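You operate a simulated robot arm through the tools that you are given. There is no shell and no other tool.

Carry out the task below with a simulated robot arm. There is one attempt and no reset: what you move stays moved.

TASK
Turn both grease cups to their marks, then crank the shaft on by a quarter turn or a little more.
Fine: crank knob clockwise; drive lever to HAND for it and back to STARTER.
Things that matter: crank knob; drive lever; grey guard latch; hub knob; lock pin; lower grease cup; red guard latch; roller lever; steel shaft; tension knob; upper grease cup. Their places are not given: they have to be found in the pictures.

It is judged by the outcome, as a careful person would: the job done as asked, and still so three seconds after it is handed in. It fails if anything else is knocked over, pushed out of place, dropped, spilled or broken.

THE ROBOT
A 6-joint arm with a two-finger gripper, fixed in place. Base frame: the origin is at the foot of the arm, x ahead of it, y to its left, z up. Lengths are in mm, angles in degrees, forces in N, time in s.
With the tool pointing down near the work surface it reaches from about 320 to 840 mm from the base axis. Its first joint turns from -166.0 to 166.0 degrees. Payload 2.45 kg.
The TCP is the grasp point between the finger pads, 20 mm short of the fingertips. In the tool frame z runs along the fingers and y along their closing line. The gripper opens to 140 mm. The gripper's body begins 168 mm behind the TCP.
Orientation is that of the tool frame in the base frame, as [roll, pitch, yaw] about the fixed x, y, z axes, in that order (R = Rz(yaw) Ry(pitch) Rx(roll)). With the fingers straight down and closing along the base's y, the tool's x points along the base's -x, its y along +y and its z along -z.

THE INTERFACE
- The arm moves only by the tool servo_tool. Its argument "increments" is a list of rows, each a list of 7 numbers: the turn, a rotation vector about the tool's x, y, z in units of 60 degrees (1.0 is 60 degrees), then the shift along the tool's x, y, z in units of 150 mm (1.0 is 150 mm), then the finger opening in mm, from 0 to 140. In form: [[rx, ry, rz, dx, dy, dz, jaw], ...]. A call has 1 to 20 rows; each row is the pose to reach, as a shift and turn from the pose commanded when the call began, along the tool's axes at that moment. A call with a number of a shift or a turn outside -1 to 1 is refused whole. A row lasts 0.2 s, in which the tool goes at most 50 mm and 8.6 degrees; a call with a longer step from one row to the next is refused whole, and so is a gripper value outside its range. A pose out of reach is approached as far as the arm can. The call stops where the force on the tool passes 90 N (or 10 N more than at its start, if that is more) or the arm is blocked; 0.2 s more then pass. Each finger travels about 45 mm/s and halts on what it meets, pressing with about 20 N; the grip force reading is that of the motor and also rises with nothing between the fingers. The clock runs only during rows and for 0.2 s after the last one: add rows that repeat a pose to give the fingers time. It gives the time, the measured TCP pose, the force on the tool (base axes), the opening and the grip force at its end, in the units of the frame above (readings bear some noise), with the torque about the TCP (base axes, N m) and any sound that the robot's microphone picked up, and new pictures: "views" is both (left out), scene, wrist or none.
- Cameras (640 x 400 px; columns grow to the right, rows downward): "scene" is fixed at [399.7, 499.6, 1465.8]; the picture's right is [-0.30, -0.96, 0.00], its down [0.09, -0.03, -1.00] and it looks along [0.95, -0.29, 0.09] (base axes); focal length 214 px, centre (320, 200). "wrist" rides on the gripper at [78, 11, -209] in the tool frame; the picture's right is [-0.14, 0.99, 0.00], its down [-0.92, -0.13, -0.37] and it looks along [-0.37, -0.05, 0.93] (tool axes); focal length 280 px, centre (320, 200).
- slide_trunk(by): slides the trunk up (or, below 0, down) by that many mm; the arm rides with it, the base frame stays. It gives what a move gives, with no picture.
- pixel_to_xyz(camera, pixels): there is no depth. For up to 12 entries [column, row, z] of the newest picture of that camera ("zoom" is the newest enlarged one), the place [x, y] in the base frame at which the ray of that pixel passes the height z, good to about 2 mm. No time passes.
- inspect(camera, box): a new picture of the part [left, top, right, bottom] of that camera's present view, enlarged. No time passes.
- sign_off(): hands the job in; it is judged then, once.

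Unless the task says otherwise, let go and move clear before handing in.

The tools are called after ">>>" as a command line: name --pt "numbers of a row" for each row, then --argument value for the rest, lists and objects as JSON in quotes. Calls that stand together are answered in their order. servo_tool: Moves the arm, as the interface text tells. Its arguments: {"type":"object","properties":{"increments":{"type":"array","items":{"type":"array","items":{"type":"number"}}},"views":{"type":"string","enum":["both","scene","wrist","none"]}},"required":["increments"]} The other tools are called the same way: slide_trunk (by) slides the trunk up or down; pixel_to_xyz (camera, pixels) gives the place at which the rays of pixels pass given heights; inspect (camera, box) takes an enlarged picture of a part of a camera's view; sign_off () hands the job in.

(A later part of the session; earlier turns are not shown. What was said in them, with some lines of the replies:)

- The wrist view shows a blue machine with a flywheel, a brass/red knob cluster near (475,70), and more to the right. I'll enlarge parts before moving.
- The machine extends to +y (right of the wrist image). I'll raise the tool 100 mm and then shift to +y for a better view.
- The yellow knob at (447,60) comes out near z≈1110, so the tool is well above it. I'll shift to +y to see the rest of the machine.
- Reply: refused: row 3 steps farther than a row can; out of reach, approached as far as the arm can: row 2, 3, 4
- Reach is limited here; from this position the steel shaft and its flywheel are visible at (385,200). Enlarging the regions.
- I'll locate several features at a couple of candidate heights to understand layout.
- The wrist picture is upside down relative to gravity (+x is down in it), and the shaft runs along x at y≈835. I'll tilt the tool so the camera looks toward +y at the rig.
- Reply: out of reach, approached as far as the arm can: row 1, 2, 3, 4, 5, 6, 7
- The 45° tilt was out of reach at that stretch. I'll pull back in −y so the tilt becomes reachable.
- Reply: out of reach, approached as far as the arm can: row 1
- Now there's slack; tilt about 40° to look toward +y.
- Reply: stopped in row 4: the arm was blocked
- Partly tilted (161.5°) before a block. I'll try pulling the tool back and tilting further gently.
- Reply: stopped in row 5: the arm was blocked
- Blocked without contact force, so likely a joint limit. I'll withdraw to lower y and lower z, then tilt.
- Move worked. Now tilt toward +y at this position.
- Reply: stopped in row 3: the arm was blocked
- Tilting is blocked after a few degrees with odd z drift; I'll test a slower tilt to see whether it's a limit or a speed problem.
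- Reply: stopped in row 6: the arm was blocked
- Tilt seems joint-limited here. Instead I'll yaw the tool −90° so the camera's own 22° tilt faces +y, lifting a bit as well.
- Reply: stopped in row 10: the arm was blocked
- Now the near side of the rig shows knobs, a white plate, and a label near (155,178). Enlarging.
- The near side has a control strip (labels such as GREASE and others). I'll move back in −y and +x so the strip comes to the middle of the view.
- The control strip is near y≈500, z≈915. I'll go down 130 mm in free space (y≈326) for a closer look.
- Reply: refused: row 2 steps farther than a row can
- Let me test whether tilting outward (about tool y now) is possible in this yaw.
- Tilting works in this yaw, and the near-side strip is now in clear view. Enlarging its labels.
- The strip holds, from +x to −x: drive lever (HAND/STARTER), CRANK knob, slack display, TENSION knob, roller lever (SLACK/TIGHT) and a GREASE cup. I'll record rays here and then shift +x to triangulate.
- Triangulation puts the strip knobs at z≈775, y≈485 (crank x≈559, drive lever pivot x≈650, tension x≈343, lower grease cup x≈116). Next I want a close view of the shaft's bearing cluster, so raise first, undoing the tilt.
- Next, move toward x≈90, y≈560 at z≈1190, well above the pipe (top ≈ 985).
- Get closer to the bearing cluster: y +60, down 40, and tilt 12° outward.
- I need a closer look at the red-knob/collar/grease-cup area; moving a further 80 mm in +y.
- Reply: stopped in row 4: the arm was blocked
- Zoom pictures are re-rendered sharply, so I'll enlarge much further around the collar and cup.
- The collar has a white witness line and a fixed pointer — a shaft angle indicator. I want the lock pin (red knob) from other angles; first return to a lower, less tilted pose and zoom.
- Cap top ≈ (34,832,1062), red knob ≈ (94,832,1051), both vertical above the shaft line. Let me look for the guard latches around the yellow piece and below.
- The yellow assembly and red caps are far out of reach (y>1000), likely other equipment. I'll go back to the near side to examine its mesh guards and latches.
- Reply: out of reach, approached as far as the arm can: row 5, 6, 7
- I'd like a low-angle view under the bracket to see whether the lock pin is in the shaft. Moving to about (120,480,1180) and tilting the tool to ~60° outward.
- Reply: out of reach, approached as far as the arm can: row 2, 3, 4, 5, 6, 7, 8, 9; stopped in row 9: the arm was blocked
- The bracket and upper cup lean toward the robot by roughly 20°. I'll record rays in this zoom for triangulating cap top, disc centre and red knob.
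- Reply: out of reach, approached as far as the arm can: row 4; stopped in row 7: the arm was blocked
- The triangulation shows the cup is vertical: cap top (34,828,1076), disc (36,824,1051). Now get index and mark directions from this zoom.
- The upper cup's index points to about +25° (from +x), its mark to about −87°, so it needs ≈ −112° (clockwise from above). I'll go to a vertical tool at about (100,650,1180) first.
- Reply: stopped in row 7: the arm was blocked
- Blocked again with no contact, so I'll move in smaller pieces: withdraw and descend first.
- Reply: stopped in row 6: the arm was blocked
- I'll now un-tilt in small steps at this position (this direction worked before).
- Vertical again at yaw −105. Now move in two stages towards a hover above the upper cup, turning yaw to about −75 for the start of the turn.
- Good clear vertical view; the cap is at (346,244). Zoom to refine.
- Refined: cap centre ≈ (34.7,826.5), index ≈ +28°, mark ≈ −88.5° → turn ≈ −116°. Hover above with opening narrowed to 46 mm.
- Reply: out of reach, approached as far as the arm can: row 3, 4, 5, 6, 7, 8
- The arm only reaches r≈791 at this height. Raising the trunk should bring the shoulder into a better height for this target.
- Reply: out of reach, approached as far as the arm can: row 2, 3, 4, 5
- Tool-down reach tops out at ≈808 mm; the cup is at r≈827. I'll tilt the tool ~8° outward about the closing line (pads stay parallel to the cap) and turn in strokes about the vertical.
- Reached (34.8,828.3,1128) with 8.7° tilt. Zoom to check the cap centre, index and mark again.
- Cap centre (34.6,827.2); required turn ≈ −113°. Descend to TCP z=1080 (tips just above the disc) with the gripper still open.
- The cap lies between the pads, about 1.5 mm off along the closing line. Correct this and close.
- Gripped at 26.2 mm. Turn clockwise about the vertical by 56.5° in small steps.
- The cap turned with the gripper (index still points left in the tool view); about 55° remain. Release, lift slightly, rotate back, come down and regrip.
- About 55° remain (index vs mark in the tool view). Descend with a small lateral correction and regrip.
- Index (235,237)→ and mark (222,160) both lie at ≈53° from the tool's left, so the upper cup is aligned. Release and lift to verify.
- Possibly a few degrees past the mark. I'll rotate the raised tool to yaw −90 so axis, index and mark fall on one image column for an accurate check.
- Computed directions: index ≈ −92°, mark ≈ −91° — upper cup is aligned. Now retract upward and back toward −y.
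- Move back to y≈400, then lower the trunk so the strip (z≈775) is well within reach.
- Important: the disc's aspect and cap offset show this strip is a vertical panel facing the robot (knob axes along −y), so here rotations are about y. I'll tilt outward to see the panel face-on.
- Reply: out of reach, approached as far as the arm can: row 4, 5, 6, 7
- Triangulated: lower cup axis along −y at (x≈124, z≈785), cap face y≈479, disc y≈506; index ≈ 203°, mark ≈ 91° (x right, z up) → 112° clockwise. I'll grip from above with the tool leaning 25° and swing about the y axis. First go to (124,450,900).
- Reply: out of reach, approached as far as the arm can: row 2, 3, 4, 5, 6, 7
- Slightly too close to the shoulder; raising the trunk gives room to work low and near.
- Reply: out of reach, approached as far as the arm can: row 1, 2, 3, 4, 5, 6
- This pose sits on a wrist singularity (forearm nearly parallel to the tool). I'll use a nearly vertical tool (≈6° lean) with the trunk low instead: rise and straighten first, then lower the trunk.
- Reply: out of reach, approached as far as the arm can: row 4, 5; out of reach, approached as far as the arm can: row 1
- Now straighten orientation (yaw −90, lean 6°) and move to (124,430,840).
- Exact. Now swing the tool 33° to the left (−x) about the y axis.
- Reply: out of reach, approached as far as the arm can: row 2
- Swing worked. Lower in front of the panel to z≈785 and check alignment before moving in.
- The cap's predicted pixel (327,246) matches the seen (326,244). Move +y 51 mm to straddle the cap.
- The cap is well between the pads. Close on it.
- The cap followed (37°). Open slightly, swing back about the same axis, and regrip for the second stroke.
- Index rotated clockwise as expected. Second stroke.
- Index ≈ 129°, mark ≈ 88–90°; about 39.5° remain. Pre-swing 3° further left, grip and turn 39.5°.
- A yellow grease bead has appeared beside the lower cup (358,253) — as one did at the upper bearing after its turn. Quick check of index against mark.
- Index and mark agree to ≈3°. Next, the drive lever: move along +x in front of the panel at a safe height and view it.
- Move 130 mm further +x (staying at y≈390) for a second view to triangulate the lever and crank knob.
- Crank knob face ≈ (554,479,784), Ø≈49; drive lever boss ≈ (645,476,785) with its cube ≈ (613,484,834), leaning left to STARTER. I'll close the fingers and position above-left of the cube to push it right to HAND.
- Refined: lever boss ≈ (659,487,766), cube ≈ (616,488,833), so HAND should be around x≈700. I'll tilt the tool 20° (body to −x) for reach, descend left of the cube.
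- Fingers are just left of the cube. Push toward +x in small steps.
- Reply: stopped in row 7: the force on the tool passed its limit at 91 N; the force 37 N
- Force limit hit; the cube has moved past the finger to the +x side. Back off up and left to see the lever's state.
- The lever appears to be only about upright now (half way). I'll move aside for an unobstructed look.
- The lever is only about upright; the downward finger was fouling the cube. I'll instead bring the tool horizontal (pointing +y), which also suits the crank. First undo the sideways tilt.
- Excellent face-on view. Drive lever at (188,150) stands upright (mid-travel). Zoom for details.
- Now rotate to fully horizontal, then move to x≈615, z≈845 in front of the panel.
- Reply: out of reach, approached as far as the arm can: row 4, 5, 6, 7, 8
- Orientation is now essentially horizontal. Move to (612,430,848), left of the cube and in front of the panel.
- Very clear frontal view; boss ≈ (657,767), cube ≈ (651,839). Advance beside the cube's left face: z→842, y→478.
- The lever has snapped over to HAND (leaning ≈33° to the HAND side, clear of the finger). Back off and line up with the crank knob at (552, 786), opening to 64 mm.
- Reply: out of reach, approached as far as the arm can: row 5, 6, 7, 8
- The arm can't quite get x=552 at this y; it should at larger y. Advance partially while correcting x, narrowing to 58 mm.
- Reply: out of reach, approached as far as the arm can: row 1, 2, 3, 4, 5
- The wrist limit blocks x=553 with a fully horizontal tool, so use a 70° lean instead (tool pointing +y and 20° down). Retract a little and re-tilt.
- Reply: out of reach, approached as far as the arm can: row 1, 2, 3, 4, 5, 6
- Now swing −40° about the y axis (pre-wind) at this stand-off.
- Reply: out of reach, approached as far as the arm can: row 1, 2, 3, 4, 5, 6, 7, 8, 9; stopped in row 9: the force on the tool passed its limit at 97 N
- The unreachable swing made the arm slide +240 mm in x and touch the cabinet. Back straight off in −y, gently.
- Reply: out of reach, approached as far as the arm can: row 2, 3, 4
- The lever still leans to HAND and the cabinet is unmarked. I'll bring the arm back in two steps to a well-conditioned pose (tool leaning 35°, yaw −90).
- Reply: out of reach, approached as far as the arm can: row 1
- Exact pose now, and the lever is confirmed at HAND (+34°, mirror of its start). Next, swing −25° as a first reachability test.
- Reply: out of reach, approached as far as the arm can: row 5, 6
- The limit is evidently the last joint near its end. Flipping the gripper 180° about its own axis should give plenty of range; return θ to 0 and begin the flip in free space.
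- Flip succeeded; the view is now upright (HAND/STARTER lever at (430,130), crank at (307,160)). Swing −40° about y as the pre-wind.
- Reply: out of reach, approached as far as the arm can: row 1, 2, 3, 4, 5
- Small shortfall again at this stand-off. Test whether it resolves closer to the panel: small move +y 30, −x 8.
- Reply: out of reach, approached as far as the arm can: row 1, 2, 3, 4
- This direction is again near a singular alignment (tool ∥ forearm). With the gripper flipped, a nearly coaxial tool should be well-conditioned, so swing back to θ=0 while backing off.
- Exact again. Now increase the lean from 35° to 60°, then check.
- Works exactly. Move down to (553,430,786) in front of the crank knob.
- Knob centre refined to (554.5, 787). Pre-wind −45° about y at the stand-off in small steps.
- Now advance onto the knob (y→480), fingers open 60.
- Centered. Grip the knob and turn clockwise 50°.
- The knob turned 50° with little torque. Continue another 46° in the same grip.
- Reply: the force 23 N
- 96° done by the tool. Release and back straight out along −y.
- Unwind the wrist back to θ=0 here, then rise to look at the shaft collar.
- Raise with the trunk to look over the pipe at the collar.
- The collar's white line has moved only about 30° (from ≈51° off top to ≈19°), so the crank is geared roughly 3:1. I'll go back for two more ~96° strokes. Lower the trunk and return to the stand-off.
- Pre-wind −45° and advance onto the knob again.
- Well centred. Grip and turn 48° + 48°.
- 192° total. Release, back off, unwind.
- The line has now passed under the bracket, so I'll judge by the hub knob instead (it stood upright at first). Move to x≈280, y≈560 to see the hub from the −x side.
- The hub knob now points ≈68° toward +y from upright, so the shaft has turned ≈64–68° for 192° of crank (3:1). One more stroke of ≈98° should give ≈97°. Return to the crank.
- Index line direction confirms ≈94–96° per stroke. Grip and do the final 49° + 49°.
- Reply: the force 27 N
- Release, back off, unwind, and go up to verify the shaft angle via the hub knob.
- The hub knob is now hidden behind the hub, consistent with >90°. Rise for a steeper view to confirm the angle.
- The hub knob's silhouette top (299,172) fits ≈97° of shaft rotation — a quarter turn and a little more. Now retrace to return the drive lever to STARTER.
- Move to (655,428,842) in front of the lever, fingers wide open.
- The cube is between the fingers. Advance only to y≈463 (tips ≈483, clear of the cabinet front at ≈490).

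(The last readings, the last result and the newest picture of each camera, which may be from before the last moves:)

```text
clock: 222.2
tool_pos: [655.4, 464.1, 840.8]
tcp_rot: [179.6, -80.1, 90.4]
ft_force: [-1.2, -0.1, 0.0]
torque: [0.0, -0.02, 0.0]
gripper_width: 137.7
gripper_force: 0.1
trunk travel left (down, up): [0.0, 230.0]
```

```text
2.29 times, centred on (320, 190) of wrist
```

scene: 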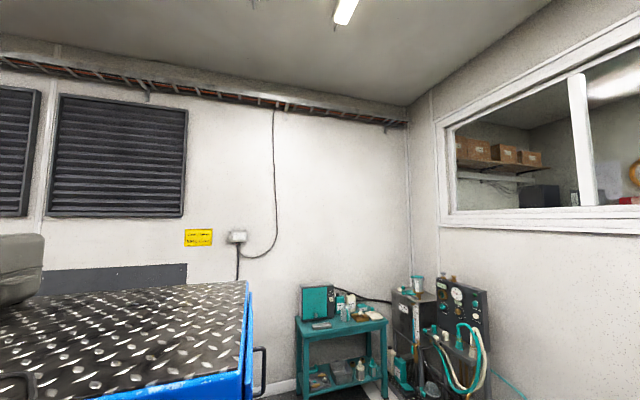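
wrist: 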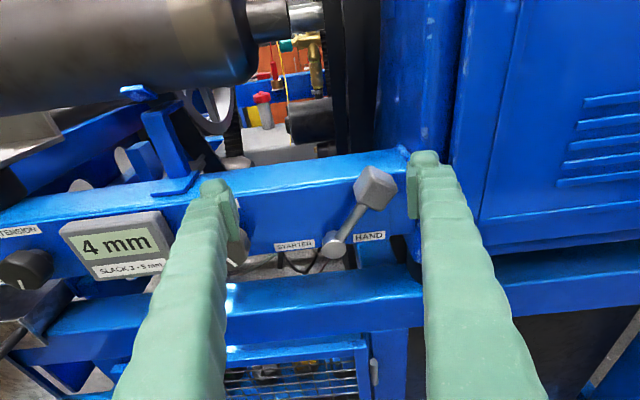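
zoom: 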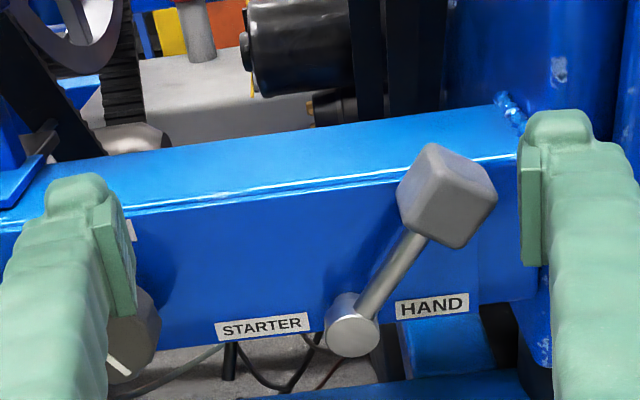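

Push the cube left toward STARTER in small steps.

>>> servo_tool --pt "0 0 0 0 -0.04 0 138" --pt "0 0 0 0 -0.08 0 138" --pt "0 0 0 0 -0.12 0 138" --pt "0 0 0 0 -0.16 0 138" --pt "0 0 0 0 -0.2 0 138" --pt "0 0 0 0 -0.24 0 138" --pt "0 0 0 0 -0.28 0 138" --pt "0 0 0 0 -0.32 0 138" --views "wrist"

>>> inspect --camera "wrist" --box '[180, 110, 460, 270]'

```text
clock: 224.0
tool_pos: [605.3, 464.2, 840.2]
tcp_rot: [179.8, -79.9, 90.4]
ft_force: [0.0, 0.2, -0.5]
torque: [-0.02, 0.0, -0.04]
gripper_width: 137.9
gripper_force: 0.0
trunk travel left (down, up): [0.0, 230.0]
```

wrist: 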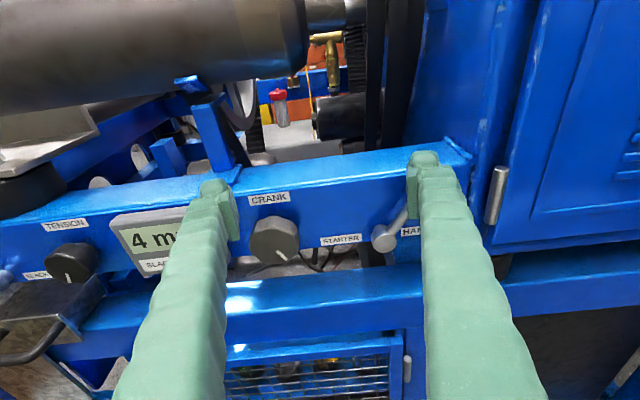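

```text
2.29 times, centred on (320, 190) of wrist
```

zoom: 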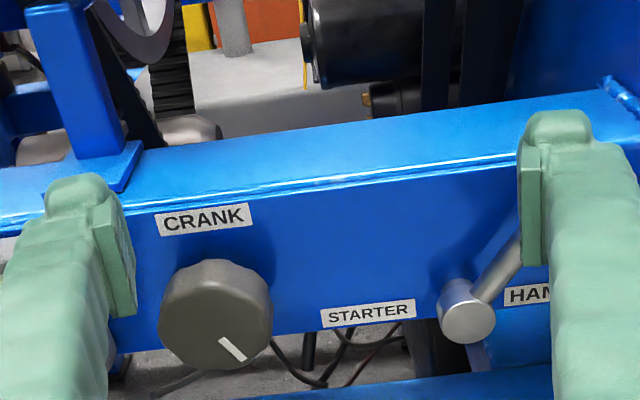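

The finger passed in front of the cube without touching (it sits deeper than y≈483). I'll instead use closed fingers on the lever's rod below the cube. Retreat, close, and go to (704,425,787).

>>> servo_tool --pt "0 0 0 -0.02 0 -0.13 138" --pt "0 0 0 -0.044 0 -0.256 120" --pt "0 0 0 -0.1 0.15 -0.25 90" --pt "0 0 0 -0.2 0.3 -0.23 60" --pt "0 0 0 -0.3 0.5 -0.21 30" --pt "0 0 0 -0.39 0.66 -0.194 0" --pt "0 0 0 -0.39 0.66 -0.194 0" --pt "0 0 0 -0.39 0.66 -0.194 0" --views "wrist"

>>> inspect --camera "wrist" --box '[200, 110, 440, 260]'

```text
clock: 225.8
tool_pos: [707.9, 422.3, 789.5]
tcp_rot: [179.4, -80.1, 90.5]
ft_force: [-0.4, -0.2, 0.3]
torque: [0.0, 0.02, -0.02]
gripper_width: 1.0
gripper_force: 0.1
trunk travel left (down, up): [0.0, 230.0]
```

wrist: 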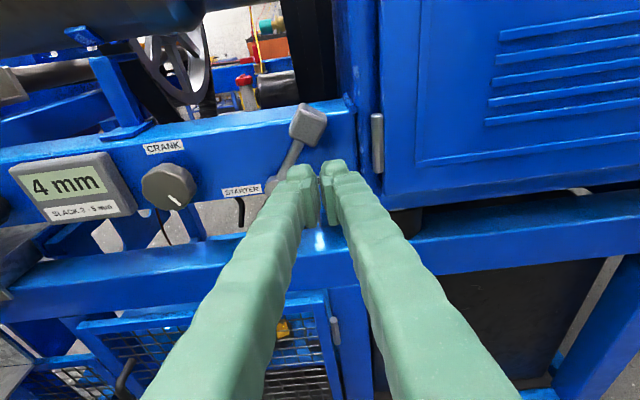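

```text
2.67 times, centred on (320, 185) of wrist
```

zoom: 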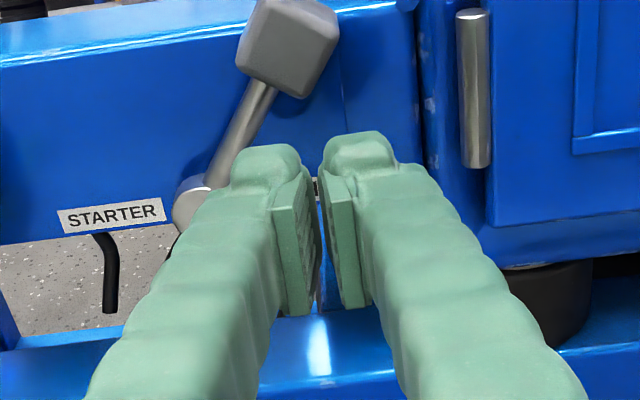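

Advance beside the rod to y≈478.

>>> servo_tool --pt "0 0 0 0.012 0.02 0.09 0" --pt "0 0 0 0.025 0.025 0.18 0" --pt "0 0 0 0.04 0.027 0.27 0" --pt "0 0 0 0.05 0.027 0.32 0" --pt "0 0 0 0.057 0.027 0.36 0" --pt "0 0 0 0.057 0.027 0.36 0" --views "wrist"

>>> inspect --camera "wrist" --box '[200, 110, 440, 260]'

```text
clock: 227.2
tool_pos: [713.3, 471.5, 787.7]
tcp_rot: [-179.9, -80.0, 89.3]
ft_force: [0.9, -13.8, -11.0]
torque: [2.18, 0.0, 0.21]
gripper_width: 0.1
gripper_force: 19.6
trunk travel left (down, up): [0.0, 230.0]
```

wrist: 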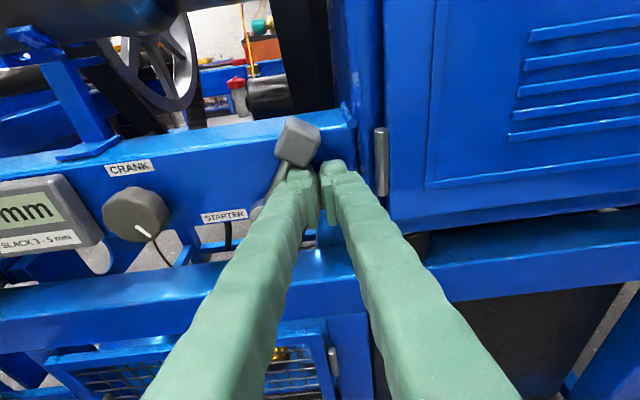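

```text
2.67 times, centred on (320, 185) of wrist
```

zoom: 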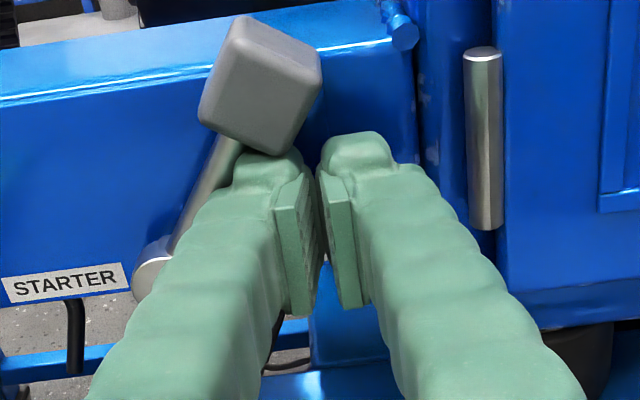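

Contact is felt (−14 N in y with an odd torque). Back off 12 mm and re-read before going on.

>>> servo_tool --pt "0 0 0 0 0 -0.04 0" --pt "0 0 0 0 0 -0.08 0" --pt "0 0 0 0 0 -0.08 0" --views "wrist"

>>> inspect --camera "wrist" --box '[240, 100, 440, 240]'

```text
clock: 228.0
tool_pos: [710.9, 468.4, 790.9]
tcp_rot: [179.6, -80.0, 90.6]
ft_force: [-2.5, 1.0, -2.7]
torque: [-0.08, -0.03, 0.03]
gripper_width: 0.0
gripper_force: 19.9
trunk travel left (down, up): [0.0, 230.0]
```

wrist: 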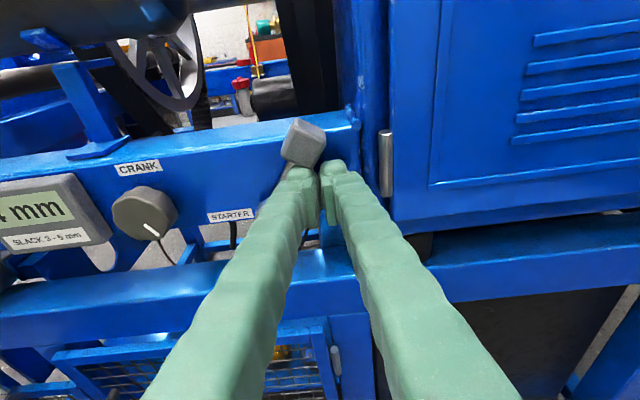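

```text
2.86 times, centred on (340, 170) of wrist
```

zoom: 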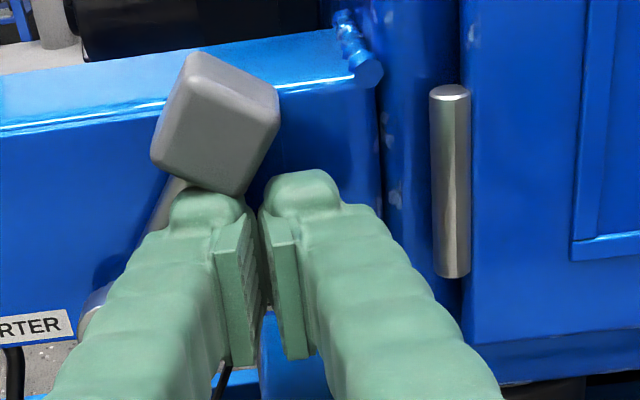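

The fingertip was meeting the cube's underside. The panel actually extends to x≈750, so the wide straddle can safely go deeper. Retreat, reopen and line up at (655,428,842) again.

>>> servo_tool --pt "0 0 0 0 0 -0.15 0" --pt "0 0 0 0 0 -0.27 20" --pt "0 0 0 0.1 -0.1 -0.29 60" --pt "0 0 0 0.2 -0.25 -0.3 100" --pt "0 0 0 0.29 -0.373 -0.32 138" --pt "0 0 0 0.29 -0.373 -0.32 138" --pt "0 0 0 0.29 -0.373 -0.32 138" --pt "0 0 0 0.29 -0.373 -0.32 138" --views "none"

```text
clock: 229.8
tool_pos: [654.3, 428.8, 840.7]
tcp_rot: [179.6, -80.2, 90.5]
ft_force: [0.6, 1.1, -0.5]
torque: [-0.01, -0.03, -0.02]
gripper_width: 137.4
gripper_force: 0.4
trunk travel left (down, up): [0.0, 230.0]
```

>>> servo_tool --pt "0 0 0 0.015 0.027 0.07 138" --pt "0 0 0 0.03 0.027 0.14 138" --pt "0 0 0 0.045 0.027 0.21 138" --pt "0 0 0 0.06 0.027 0.28 138" --pt "0 0 0 0.071 0.027 0.336 138" --pt "0 0 0 0.071 0.027 0.336 138" --views "wrist"

>>> inspect --camera "wrist" --box '[180, 110, 460, 270]'

```text
clock: 231.2
tool_pos: [657.7, 479.8, 842.1]
tcp_rot: [179.6, -80.1, 90.3]
ft_force: [-0.4, 0.6, 0.3]
torque: [-0.01, -0.01, 0.03]
gripper_width: 137.9
gripper_force: 0.1
trunk travel left (down, up): [0.0, 230.0]
```

wrist: 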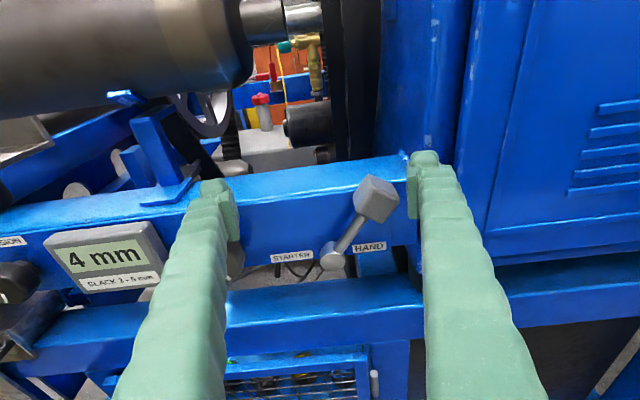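

```text
2.29 times, centred on (320, 190) of wrist
```

zoom: 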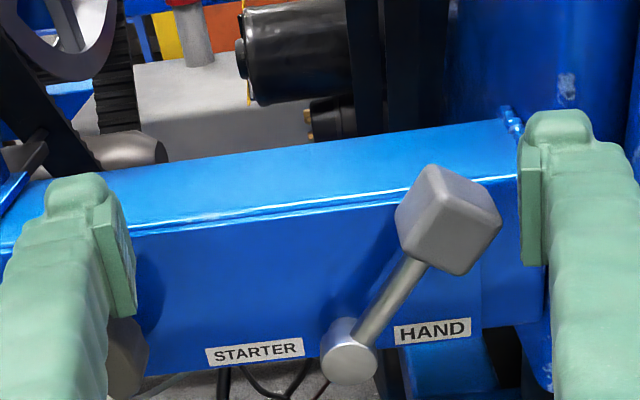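

No contact and the cube is level with the pads. Push left.

>>> servo_tool --pt "0 0 0 0 -0.04 0 138" --pt "0 0 0 0 -0.08 0 138" --pt "0 0 0 0 -0.12 0 138" --pt "0 0 0 0 -0.16 0 138" --pt "0 0 0 0 -0.2 0 138" --pt "0 0 0 0 -0.24 0 138" --pt "0 0 0 0 -0.28 0 138" --views "wrist"

>>> inspect --camera "wrist" --box '[180, 110, 460, 270]'

```text
clock: 232.8
tool_pos: [615.9, 481.0, 843.3]
tcp_rot: [179.9, -80.1, 90.3]
ft_force: [0.7, -0.5, 1.2]
torque: [-0.01, -0.02, -0.05]
gripper_width: 138.3
gripper_force: 0.3
trunk travel left (down, up): [0.0, 230.0]
```

wrist: 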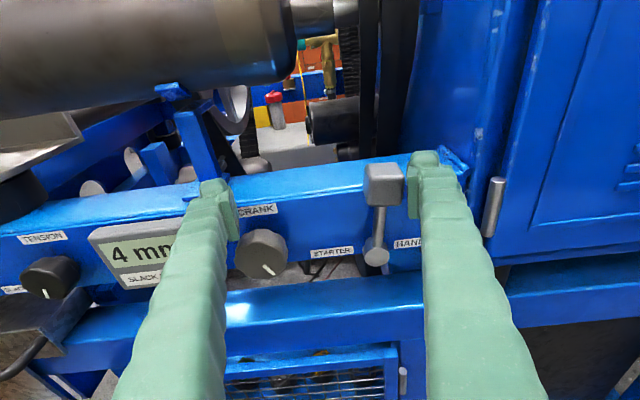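

```text
2.29 times, centred on (320, 190) of wrist
```

zoom: 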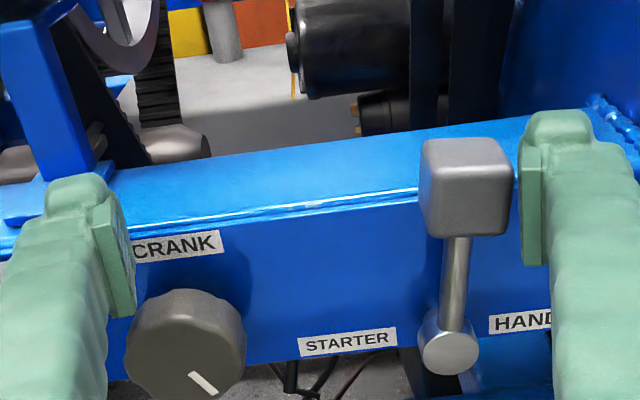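

The lever is nearly upright. Narrow the jaw to 110 (keeps the left finger away from the display) while pushing further left.

>>> servo_tool --pt "0 0 0 0 0 0 130" --pt "0 0 0 0 -0.02 0 122" --pt "0 0 0 0 -0.05 0 115" --pt "0 0 0 0 -0.08 0 110" --pt "0 0 0 0 -0.11 0 110" --pt "0 0 0 0 -0.14 0 110" --pt "0 0 0 0 -0.17 0 110" --views "wrist"

>>> inspect --camera "wrist" --box '[180, 110, 460, 270]'

```text
clock: 234.4
tool_pos: [591.7, 479.6, 843.4]
tcp_rot: [179.5, -80.1, 90.5]
ft_force: [0.0, -0.8, -0.7]
torque: [-0.01, -0.01, 0.01]
gripper_width: 110.2
gripper_force: 0.0
trunk travel left (down, up): [0.0, 230.0]
```

wrist: 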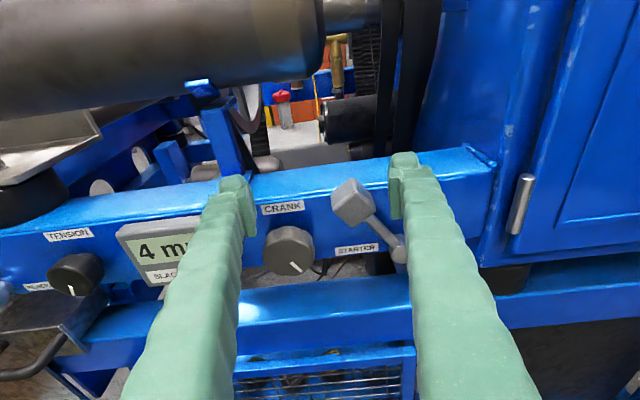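

```text
2.29 times, centred on (320, 190) of wrist
```

zoom: 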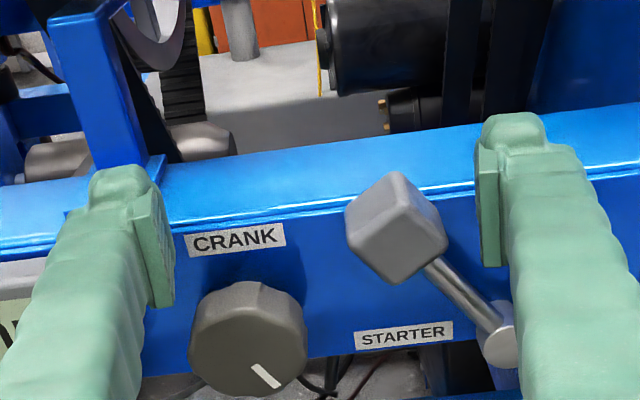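

The lever snapped to STARTER (−33°, same as at the start). Retreat straight back, then rise clear and do a final check.

>>> servo_tool --pt "0 0 0 -0.015 0 -0.09 110" --pt "0 0 0 -0.03 0 -0.18 110" --pt "0 0 0 -0.05 0 -0.3 110" --pt "0 0 0 -0.07 0 -0.4 110" --pt "0 0 0 0.1 0 -0.43 110" --pt "0 0 0 0.3 -0.1 -0.45 110" --pt "0 0 0 0.5 -0.25 -0.45 110" --pt "0 0 0 0.5 -0.25 -0.45 110" --views "wrist"

>>> inspect --camera "wrist" --box '[0, 150, 480, 380]'

```text
clock: 236.2
tool_pos: [554.1, 425.5, 928.8]
tcp_rot: [179.5, -80.1, 90.5]
ft_force: [-0.8, 0.0, 0.4]
torque: [-0.06, 0.01, -0.02]
gripper_width: 110.1
gripper_force: 0.1
trunk travel left (down, up): [0.0, 230.0]
```

wrist: 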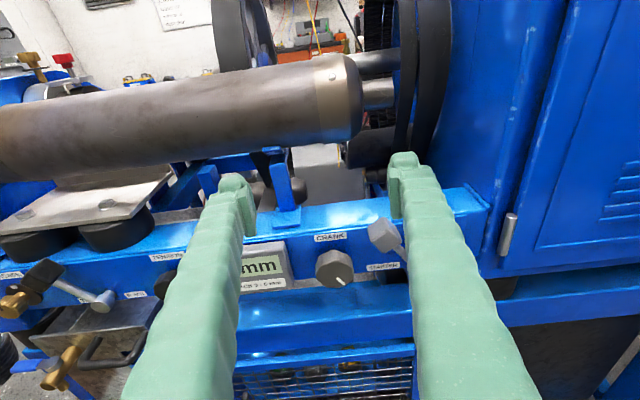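

```text
1.33 times, centred on (240, 265) of wrist
```

zoom: 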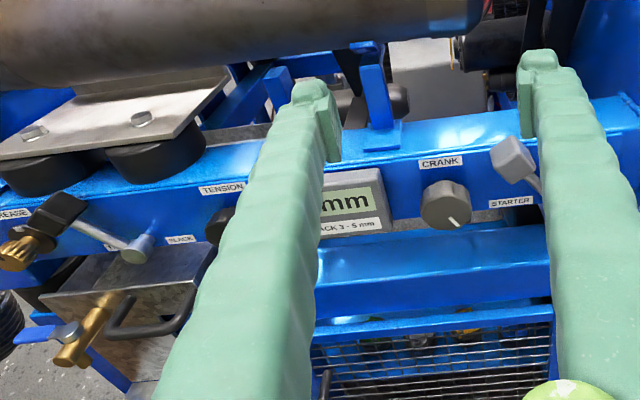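

>>> inspect --camera "wrist" --box '[0, 250, 130, 340]'

>>> inspect --camera "wrist" --box '[0, 30, 110, 110]'

>>> inspect --camera "wrist" --box '[300, 200, 480, 320]'

```text
4.44 times, centred on (65, 295) of wrist
```

zoom: 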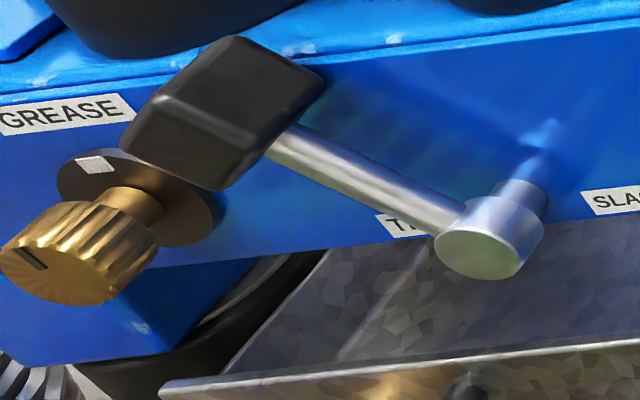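

```text
5.00 times, centred on (55, 70) of wrist
```

zoom: 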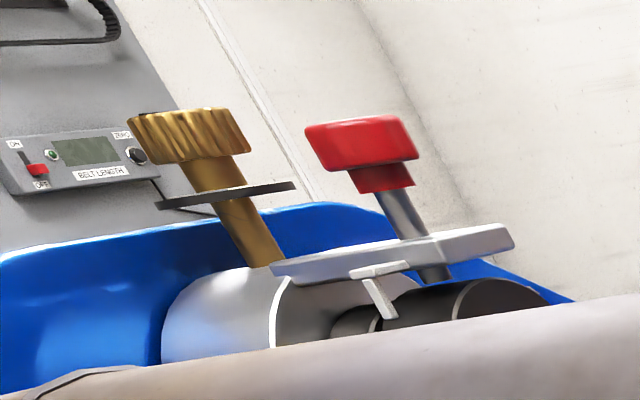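

```text
3.33 times, centred on (390, 260) of wrist
```

zoom: 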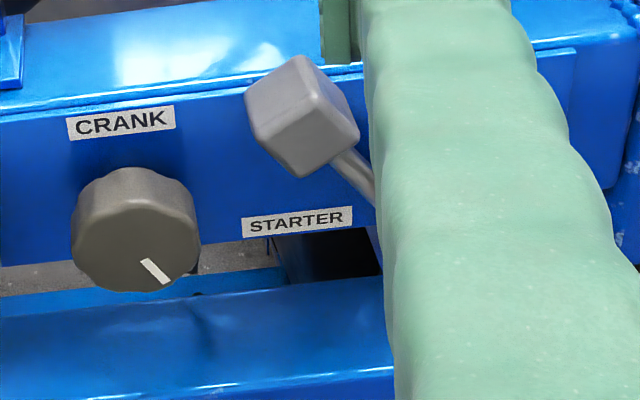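

The final pictures show the drive lever at STARTER. Index and mark agree on the lower cup, and the upper cup is untouched since I checked it. The roller lever is still at TIGHT, the display reads 4 mm, and the tool is clear of the rig. Handing in.

>>> sign_off

```text
The job is handed in.
```

I've handed the job in: both grease cups are on their marks and the shaft has been cranked on by about 97°. I don't have the judge's verdict.

| Item | End state |
|---|---|
| **Upper grease cup** | Turned about 112° clockwise; index within about 2° of its mark |
| **Lower grease cup** | Turned about 113° clockwise; index within roughly 3–5° of its mark |
| **Shaft** | About 97°, judged from where the hub knob ended up, give or take about 3° |
| **Crank knob** | About 290° clockwise in three strokes, because it is geared roughly 3:1 to the shaft |
| **Drive lever** | Moved to HAND for the cranking, then back to STARTER at the same angle as before |

A yellow bead of grease appeared at each bearing as its cup was turned.

**Contacts along the way:**
- **Cabinet:** While I was lining up on the crank knob, the arm overran and touched the blue cabinet at 97 N. I saw no mark on it afterwards.
- **Lever to HAND:** My first push on the drive lever stopped at the force limit with the lever about upright. I finished that move from the front.
- **Lever to STARTER:** The fingers briefly met the lever's knob at about 14 N before I changed approach.

I did not touch the lock pin, guard latches, tension knob, roller lever or hub knob. The slack display still reads 4 mm, within its 3–5 mm range.
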